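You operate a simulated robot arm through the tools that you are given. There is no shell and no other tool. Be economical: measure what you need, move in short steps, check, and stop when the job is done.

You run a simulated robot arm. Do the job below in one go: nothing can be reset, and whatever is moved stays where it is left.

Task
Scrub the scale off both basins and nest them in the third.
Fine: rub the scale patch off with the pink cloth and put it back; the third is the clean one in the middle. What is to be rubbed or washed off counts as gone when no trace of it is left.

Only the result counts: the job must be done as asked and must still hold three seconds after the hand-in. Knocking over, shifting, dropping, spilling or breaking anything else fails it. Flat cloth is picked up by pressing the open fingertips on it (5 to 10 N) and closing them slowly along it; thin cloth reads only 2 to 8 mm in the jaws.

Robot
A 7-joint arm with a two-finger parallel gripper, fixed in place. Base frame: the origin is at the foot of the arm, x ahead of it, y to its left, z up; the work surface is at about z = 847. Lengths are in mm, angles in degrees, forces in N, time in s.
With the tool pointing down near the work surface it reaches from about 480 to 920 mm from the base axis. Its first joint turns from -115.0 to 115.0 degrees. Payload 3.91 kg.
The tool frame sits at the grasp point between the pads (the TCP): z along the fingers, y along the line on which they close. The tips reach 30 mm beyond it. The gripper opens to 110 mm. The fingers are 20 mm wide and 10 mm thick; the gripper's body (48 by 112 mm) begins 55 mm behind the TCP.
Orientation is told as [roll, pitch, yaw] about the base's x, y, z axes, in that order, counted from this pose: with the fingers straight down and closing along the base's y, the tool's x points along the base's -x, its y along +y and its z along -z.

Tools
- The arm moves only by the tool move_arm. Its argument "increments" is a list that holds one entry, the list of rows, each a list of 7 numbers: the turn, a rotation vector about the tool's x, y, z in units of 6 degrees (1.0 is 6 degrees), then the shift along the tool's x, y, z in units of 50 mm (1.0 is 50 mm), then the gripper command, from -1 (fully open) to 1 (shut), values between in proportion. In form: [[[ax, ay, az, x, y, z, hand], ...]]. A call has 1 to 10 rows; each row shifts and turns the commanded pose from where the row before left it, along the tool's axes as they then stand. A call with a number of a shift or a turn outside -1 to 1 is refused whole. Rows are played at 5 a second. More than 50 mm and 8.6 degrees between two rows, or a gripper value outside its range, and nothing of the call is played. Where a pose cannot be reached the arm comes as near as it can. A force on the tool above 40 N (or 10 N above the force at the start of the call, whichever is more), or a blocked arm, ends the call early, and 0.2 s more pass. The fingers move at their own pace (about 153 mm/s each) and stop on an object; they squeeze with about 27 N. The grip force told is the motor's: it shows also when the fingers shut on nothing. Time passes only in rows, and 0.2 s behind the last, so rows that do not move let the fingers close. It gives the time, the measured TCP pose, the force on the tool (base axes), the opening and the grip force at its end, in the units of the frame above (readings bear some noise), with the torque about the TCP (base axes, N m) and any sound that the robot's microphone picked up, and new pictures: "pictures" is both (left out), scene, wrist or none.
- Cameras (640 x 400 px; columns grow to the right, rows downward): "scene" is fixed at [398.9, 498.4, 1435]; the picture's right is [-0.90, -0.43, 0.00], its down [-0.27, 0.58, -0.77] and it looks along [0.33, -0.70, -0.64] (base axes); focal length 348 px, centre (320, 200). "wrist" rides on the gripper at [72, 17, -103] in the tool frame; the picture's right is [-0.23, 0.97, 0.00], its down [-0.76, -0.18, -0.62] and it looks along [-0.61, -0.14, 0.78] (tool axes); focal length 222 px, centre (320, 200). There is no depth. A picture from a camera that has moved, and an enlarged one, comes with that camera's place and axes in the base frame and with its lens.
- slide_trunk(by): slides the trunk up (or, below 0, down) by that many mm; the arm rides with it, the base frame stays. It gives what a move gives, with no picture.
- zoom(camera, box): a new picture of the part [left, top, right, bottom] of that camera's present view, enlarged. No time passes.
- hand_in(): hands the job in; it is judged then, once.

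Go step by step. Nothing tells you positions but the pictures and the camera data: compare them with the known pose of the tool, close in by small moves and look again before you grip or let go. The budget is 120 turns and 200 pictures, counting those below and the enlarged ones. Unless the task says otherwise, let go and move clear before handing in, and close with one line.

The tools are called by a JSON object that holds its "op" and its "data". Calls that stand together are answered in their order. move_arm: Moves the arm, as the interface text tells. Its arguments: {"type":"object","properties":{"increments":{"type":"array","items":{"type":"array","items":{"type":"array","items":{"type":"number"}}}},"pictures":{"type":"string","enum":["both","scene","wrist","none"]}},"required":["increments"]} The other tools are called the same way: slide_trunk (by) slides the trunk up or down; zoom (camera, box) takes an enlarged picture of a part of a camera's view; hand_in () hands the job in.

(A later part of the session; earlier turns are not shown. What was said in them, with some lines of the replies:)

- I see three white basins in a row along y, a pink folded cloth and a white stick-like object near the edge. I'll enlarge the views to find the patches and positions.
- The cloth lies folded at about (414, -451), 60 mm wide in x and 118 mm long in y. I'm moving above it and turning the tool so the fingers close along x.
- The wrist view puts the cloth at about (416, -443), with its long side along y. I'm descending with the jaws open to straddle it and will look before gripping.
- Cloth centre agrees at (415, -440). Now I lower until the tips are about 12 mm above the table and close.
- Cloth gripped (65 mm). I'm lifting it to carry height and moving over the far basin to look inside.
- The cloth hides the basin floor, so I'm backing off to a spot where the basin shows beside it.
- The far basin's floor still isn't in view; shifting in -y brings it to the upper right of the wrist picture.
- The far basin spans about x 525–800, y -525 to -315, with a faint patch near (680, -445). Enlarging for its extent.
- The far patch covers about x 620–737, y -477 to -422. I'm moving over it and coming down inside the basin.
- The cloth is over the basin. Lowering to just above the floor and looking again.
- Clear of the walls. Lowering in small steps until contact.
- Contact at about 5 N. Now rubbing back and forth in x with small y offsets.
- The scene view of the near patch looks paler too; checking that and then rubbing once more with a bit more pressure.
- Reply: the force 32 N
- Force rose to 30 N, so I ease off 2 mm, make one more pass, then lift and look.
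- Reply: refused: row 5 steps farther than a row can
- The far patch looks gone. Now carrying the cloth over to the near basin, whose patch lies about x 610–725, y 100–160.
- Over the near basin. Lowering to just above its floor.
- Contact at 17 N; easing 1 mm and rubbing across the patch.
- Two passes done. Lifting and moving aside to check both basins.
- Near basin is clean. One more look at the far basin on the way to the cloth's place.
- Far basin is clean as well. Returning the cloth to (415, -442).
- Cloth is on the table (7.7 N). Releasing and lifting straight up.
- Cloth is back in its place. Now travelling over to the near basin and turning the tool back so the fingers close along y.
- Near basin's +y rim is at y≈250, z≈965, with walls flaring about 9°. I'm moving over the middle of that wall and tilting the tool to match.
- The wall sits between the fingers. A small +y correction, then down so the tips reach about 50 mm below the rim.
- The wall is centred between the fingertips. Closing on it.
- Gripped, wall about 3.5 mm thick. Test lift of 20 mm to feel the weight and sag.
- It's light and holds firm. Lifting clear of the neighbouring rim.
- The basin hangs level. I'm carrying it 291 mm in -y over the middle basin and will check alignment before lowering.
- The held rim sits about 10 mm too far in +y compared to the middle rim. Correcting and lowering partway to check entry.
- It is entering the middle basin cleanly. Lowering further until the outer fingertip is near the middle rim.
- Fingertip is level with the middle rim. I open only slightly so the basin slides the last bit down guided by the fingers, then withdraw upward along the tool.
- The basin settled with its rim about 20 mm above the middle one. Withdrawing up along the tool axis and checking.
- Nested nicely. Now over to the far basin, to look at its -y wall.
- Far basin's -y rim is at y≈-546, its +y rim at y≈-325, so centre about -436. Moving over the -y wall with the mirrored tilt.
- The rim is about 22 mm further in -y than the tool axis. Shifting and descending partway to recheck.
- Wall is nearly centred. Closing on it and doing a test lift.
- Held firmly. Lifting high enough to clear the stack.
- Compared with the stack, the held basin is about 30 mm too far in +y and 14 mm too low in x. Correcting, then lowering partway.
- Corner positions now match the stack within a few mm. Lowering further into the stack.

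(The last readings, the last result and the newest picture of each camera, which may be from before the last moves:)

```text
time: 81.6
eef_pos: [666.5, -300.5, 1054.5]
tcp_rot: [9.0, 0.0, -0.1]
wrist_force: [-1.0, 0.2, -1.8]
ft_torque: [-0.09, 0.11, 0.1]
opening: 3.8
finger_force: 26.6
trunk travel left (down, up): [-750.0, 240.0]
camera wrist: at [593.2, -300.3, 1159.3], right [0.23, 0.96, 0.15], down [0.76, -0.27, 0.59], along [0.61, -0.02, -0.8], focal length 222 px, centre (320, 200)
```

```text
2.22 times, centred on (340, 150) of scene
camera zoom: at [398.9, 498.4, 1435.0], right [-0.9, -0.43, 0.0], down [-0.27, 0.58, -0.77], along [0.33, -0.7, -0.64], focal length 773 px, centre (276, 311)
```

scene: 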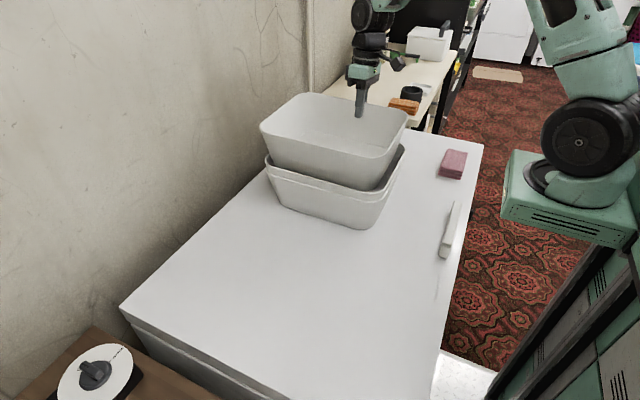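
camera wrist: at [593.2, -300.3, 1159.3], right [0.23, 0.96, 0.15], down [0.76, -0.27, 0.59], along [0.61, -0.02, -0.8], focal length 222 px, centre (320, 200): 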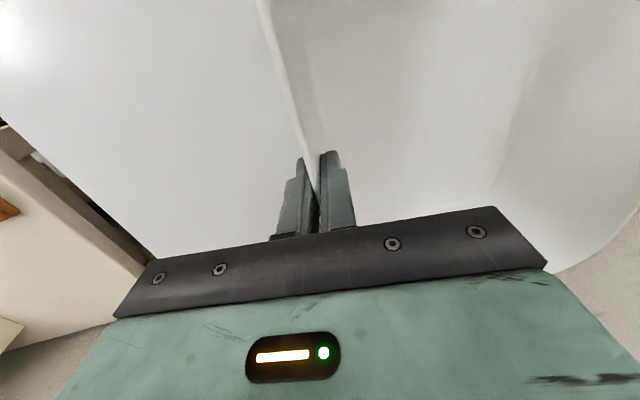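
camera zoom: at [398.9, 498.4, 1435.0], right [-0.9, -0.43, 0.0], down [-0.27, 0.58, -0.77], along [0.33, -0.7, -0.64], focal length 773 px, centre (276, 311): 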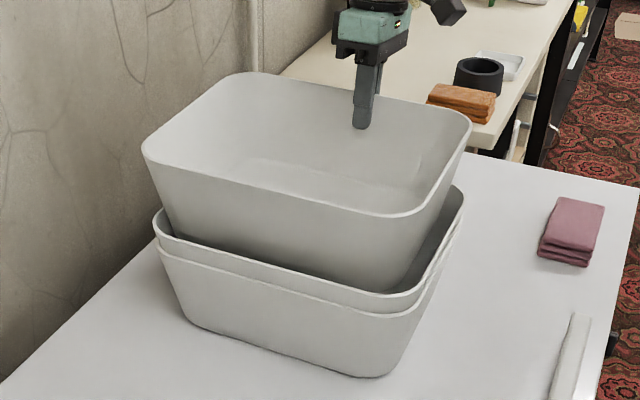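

Slight contact on the -y side: the basin is about 10 mm too far in -y and a few mm in +x. Raising a little, correcting, then looking.

{"op": "move_arm", "data": {"increments": [[[0, 0, 0, 0, 0.06, -0.4, 1], [0, 0, 0, 0.1, 0.2, 0.03, 1], [0, 0, 0, 0, 0, 0, 1]]], "pictures": "wrist"}}

{"op": "zoom", "data": {"camera": "scene", "box": [230, 60, 450, 240]}}

```text
time: 82.4
eef_pos: [661.2, -292.0, 1075.6]
tcp_rot: [9.0, 0.1, -0.1]
wrist_force: [-0.2, -0.2, -1.5]
ft_torque: [-0.21, 0.01, 0.01]
opening: 3.6
finger_force: 27.3
trunk travel left (down, up): [-750.0, 240.0]
camera wrist: at [588.6, -291.1, 1180.2], right [0.23, 0.96, 0.15], down [0.76, -0.27, 0.59], along [0.61, -0.02, -0.79], focal length 222 px, centre (320, 200)
```

wrist: 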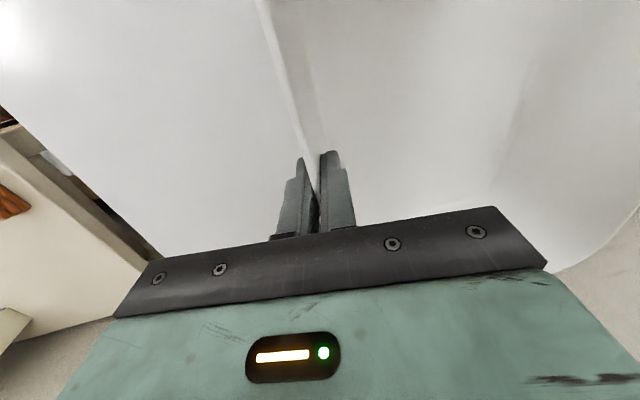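

```text
2.22 times, centred on (340, 150) of scene
camera zoom: at [398.9, 498.4, 1435.0], right [-0.9, -0.43, 0.0], down [-0.27, 0.58, -0.77], along [0.33, -0.7, -0.64], focal length 773 px, centre (276, 311)
```

zoom: 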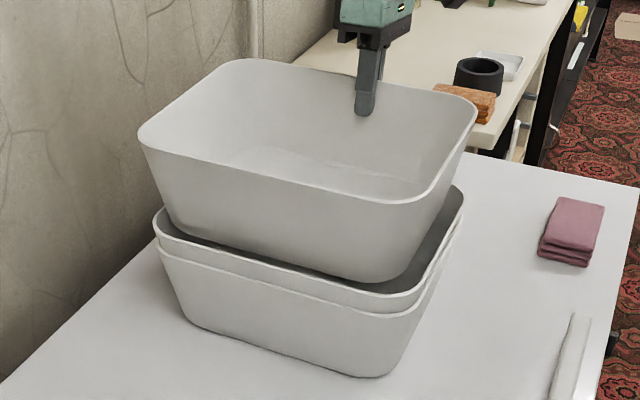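

The torque pattern points to contact on the +x wall rather than in y. I settle at x≈659, y≈-297 and lower in small steps watching forces.

{"op": "move_arm", "data": {"increments": [[[0, 0, 0, 0.05, -0.1, 0, 1], [0, 0, 0, 0, -0.05, 0.4, 1], [0, 0, 0, 0, 0, 0, 1]]], "pictures": "none"}}

{"op": "zoom", "data": {"camera": "scene", "box": [230, 60, 450, 240]}}

```text
time: 83.2
eef_pos: [658.7, -296.2, 1053.2]
tcp_rot: [9.0, 0.0, 0.0]
wrist_force: [-0.2, 0.4, -2.1]
ft_torque: [-0.25, 0.06, 0.01]
opening: 3.7
finger_force: 26.9
trunk travel left (down, up): [-750.0, 240.0]
```

```text
2.22 times, centred on (340, 150) of scene
camera zoom: at [398.9, 498.4, 1435.0], right [-0.9, -0.43, 0.0], down [-0.27, 0.58, -0.77], along [0.33, -0.7, -0.64], focal length 773 px, centre (276, 311)
```

zoom: 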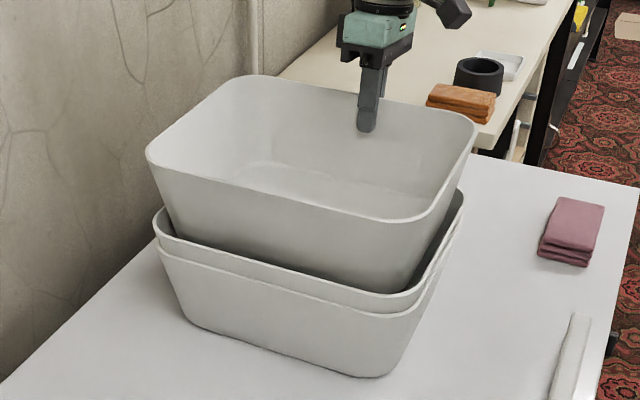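

No contact now. Lowering another 18 mm.

{"op": "move_arm", "data": {"increments": [[[0, 0, 0, 0, -0.03, 0.18, 1], [0, 0, 0, 0, -0.03, 0.18, 1], [0, 0, 0, 0, 0, 0, 1]]], "pictures": "both"}}

{"op": "zoom", "data": {"camera": "scene", "box": [230, 60, 450, 240]}}

```text
time: 84.0
eef_pos: [658.8, -295.2, 1034.9]
tcp_rot: [9.0, 0.1, 0.0]
wrist_force: [0.3, -0.5, -3.0]
ft_torque: [-0.22, 0.04, -0.01]
opening: 3.6
finger_force: 26.9
trunk travel left (down, up): [-750.0, 240.0]
camera wrist: at [586.2, -295.2, 1140.5], right [0.23, 0.96, 0.15], down [0.76, -0.27, 0.59], along [0.61, -0.02, -0.79], focal length 222 px, centre (320, 200)
```

scene: 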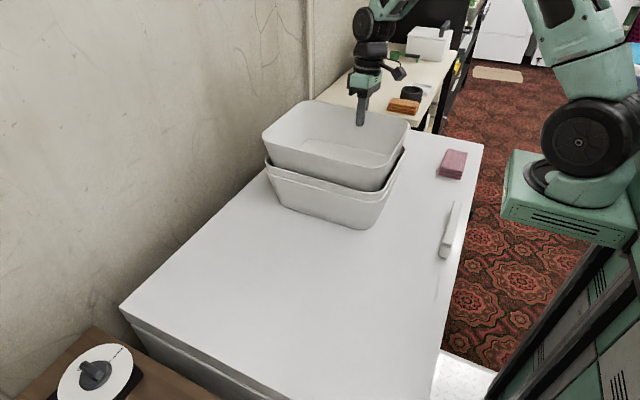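
wrist: 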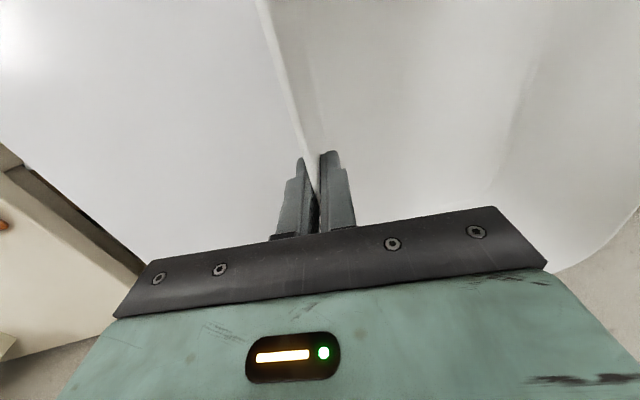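

```text
2.22 times, centred on (340, 150) of scene
camera zoom: at [398.9, 498.4, 1435.0], right [-0.9, -0.43, 0.0], down [-0.27, 0.58, -0.77], along [0.33, -0.7, -0.64], focal length 773 px, centre (276, 311)
```

zoom: 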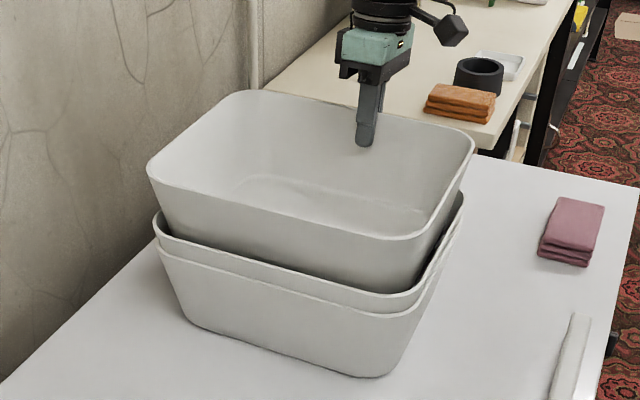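

Still free. Lowering the last 12 mm and then letting it slide down guided by the fingers.

{"op": "move_arm", "data": {"increments": [[[0, 0, 0, 0, -0.03, 0.24, 1], [0, 0, 0, 0, 0, 0, 1]]], "pictures": "none"}}

{"op": "move_arm", "data": {"increments": [[[0, 0, 0, 0, 0, 0, 0.9], [0, 0, 0, 0, 0, 0, 0.86], [0, 0, 0, 0, 0, 0, 0.82], [0, 0, 0, 0, 0, 0, 0.8]]], "pictures": "both"}}

{"op": "zoom", "data": {"camera": "scene", "box": [230, 60, 450, 240]}}

```text
time: 84.6
eef_pos: [659.8, -296.1, 1023.4]
tcp_rot: [9.0, 0.0, 0.0]
wrist_force: [-0.2, 0.3, -1.5]
ft_torque: [-0.2, 0.1, 0.01]
opening: 3.4
finger_force: 27.3
trunk travel left (down, up): [-750.0, 240.0]
```

```text
time: 85.6
eef_pos: [660.2, -294.8, 1024.3]
tcp_rot: [8.9, 0.0, 0.1]
wrist_force: [0.7, 0.1, 0.8]
ft_torque: [0.0, -0.01, -0.01]
opening: 10.8
finger_force: 0.0
trunk travel left (down, up): [-750.0, 240.0]
camera wrist: at [586.8, -295.2, 1129.0], right [0.23, 0.96, 0.15], down [0.76, -0.27, 0.59], along [0.61, -0.02, -0.79], focal length 222 px, centre (320, 200)
```

scene: 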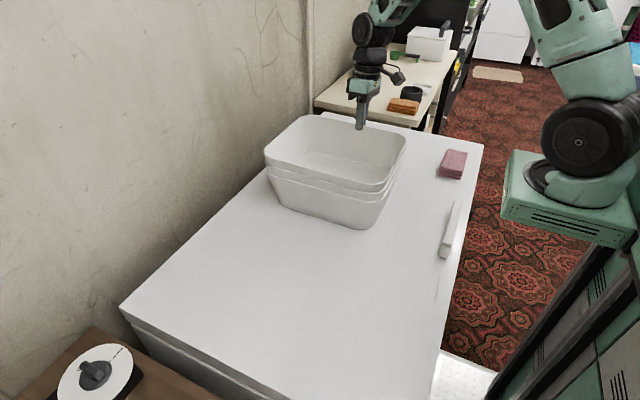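
wrist: 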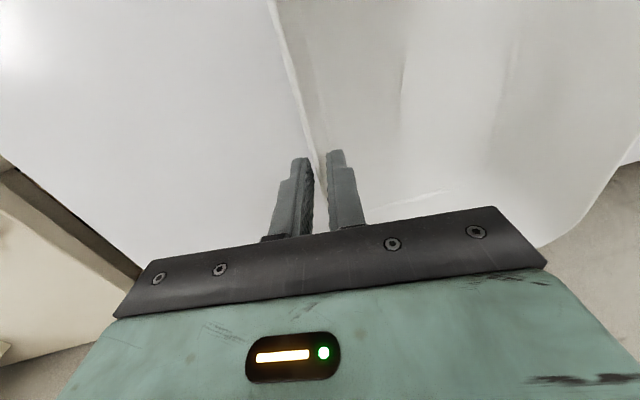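

```text
2.22 times, centred on (340, 150) of scene
camera zoom: at [398.9, 498.4, 1435.0], right [-0.9, -0.43, 0.0], down [-0.27, 0.58, -0.77], along [0.33, -0.7, -0.64], focal length 773 px, centre (276, 311)
```

zoom: 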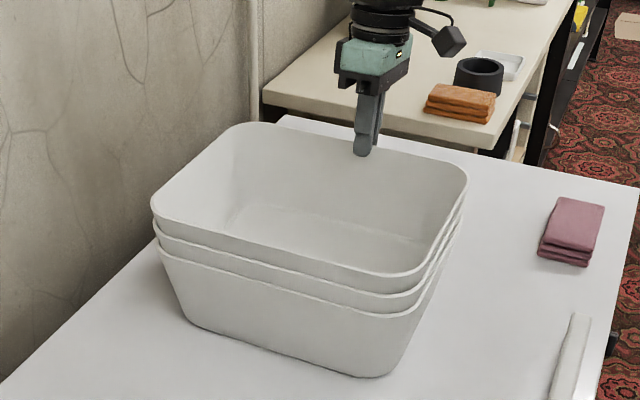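

All three are nested evenly. Withdrawing upward and checking the stack and its interior.

{"op": "move_arm", "data": {"increments": [[[0, 0, 0, 0, 0, -0.5, 0.8], [0, 0, 0, 0, 0, -0.8, 0.8], [0, 0, 0, 0, 0, -0.8, 0.4], [0, 0, 0, 0, 0, -0.8, -1], [0.75, 0, 0, 0, 0, 0, -1], [0.75, 0, 0, 0, 0, 0, -1], [0, 0, 0, 0.9, 0, 0, -1], [0, 0, 0, 0.9, 0, 0, -1], [0, 0, 0, 0.9, 0, 0, -1], [0, 0, 0, 0, 0, 0, -1]]], "pictures": "both"}}

{"op": "zoom", "data": {"camera": "scene", "box": [250, 100, 420, 240]}}

{"op": "zoom", "data": {"camera": "wrist", "box": [300, 0, 540, 150]}}

```text
time: 87.8
eef_pos: [525.8, -316.7, 1168.7]
tcp_rot: [0.0, 0.0, 0.0]
wrist_force: [0.3, 0.9, 0.9]
ft_torque: [0.0, 0.0, 0.0]
opening: 110.1
finger_force: 0.1
trunk travel left (down, up): [-750.0, 240.0]
camera wrist: at [452.9, -300.3, 1272.9], right [0.23, 0.97, 0.0], down [0.76, -0.18, 0.62], along [0.61, -0.14, -0.78], focal length 222 px, centre (320, 200)
```

scene: 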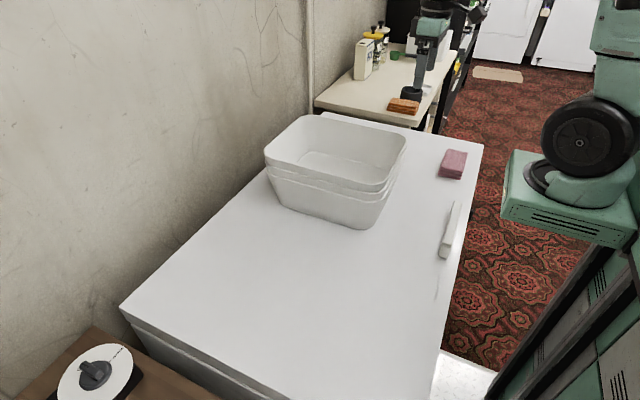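
wrist: 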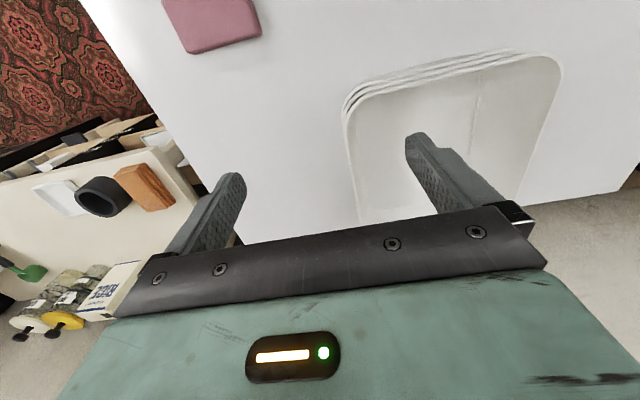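

```text
2.86 times, centred on (335, 170) of scene
camera zoom: at [398.9, 498.4, 1435.0], right [-0.9, -0.43, 0.0], down [-0.27, 0.58, -0.77], along [0.33, -0.7, -0.64], focal length 994 px, centre (277, 286)
```

zoom: 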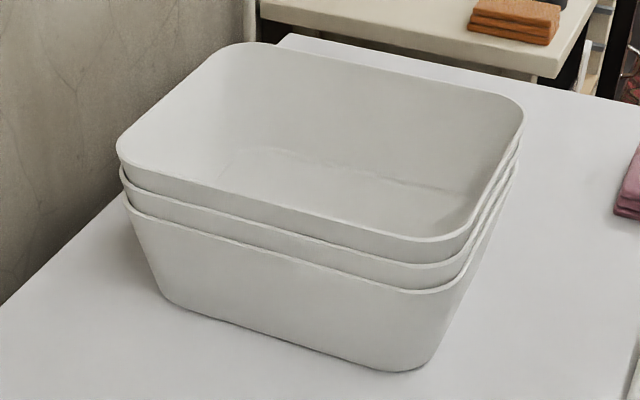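

```text
2.67 times, centred on (420, 75) of wrist
camera zoom: at [452.9, -300.3, 1272.9], right [0.23, 0.97, 0.0], down [0.76, -0.18, 0.62], along [0.61, -0.14, -0.78], focal length 592 px, centre (53, 533)
```

zoom: 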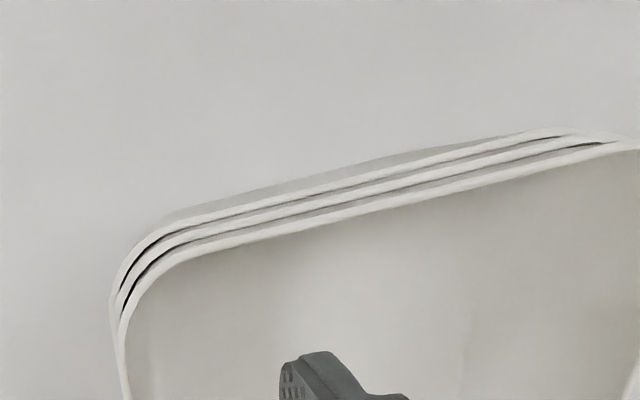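

Stack is seated and the cloth is back. One last look at the upper basin's floor for any trace.

{"op": "move_arm", "data": {"increments": [[[0, 0, 0, 0, 0.9, -0.3, -1], [0, 0, 0, 0, 0.9, -0.3, -1], [0, 0, 0, -0.3, 0.6, 0, -1], [0, 0, 0, 0, 0, 0, -1]]], "pictures": "wrist"}}

{"op": "zoom", "data": {"camera": "wrist", "box": [220, 50, 420, 210]}}

```text
time: 88.8
eef_pos: [538.7, -199.5, 1194.6]
tcp_rot: [-0.1, 0.0, 0.0]
wrist_force: [-0.4, 0.3, 0.0]
ft_torque: [0.02, 0.0, 0.04]
opening: 110.1
finger_force: 0.0
trunk travel left (down, up): [-750.0, 240.0]
camera wrist: at [466.0, -182.5, 1298.8], right [0.23, 0.97, 0.0], down [0.76, -0.18, 0.62], along [0.61, -0.14, -0.78], focal length 222 px, centre (320, 200)
```

wrist: 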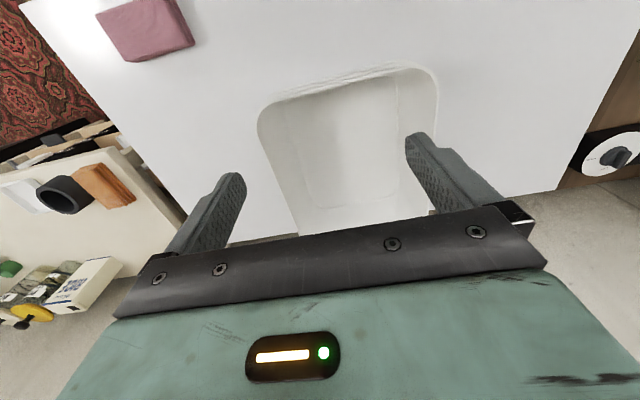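

```text
2.50 times, centred on (320, 130) of wrist
camera zoom: at [466.0, -182.5, 1298.8], right [0.23, 0.97, 0.0], down [0.76, -0.18, 0.62], along [0.61, -0.14, -0.78], focal length 555 px, centre (320, 375)
```

zoom: 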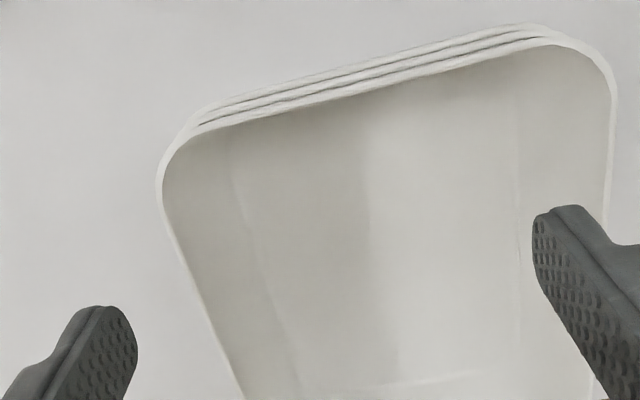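

The floor is clean, the three basins are nested, the cloth is back and the gripper is clear. Handing in.

{"op": "hand_in", "data": {}}

```text
The job is handed in.
```

I rubbed the scale off both outer basins, nested them in the clean middle one, and put the pink cloth back. While lowering the last basin I brushed the stack, which may have moved the middle basin about 3 mm.
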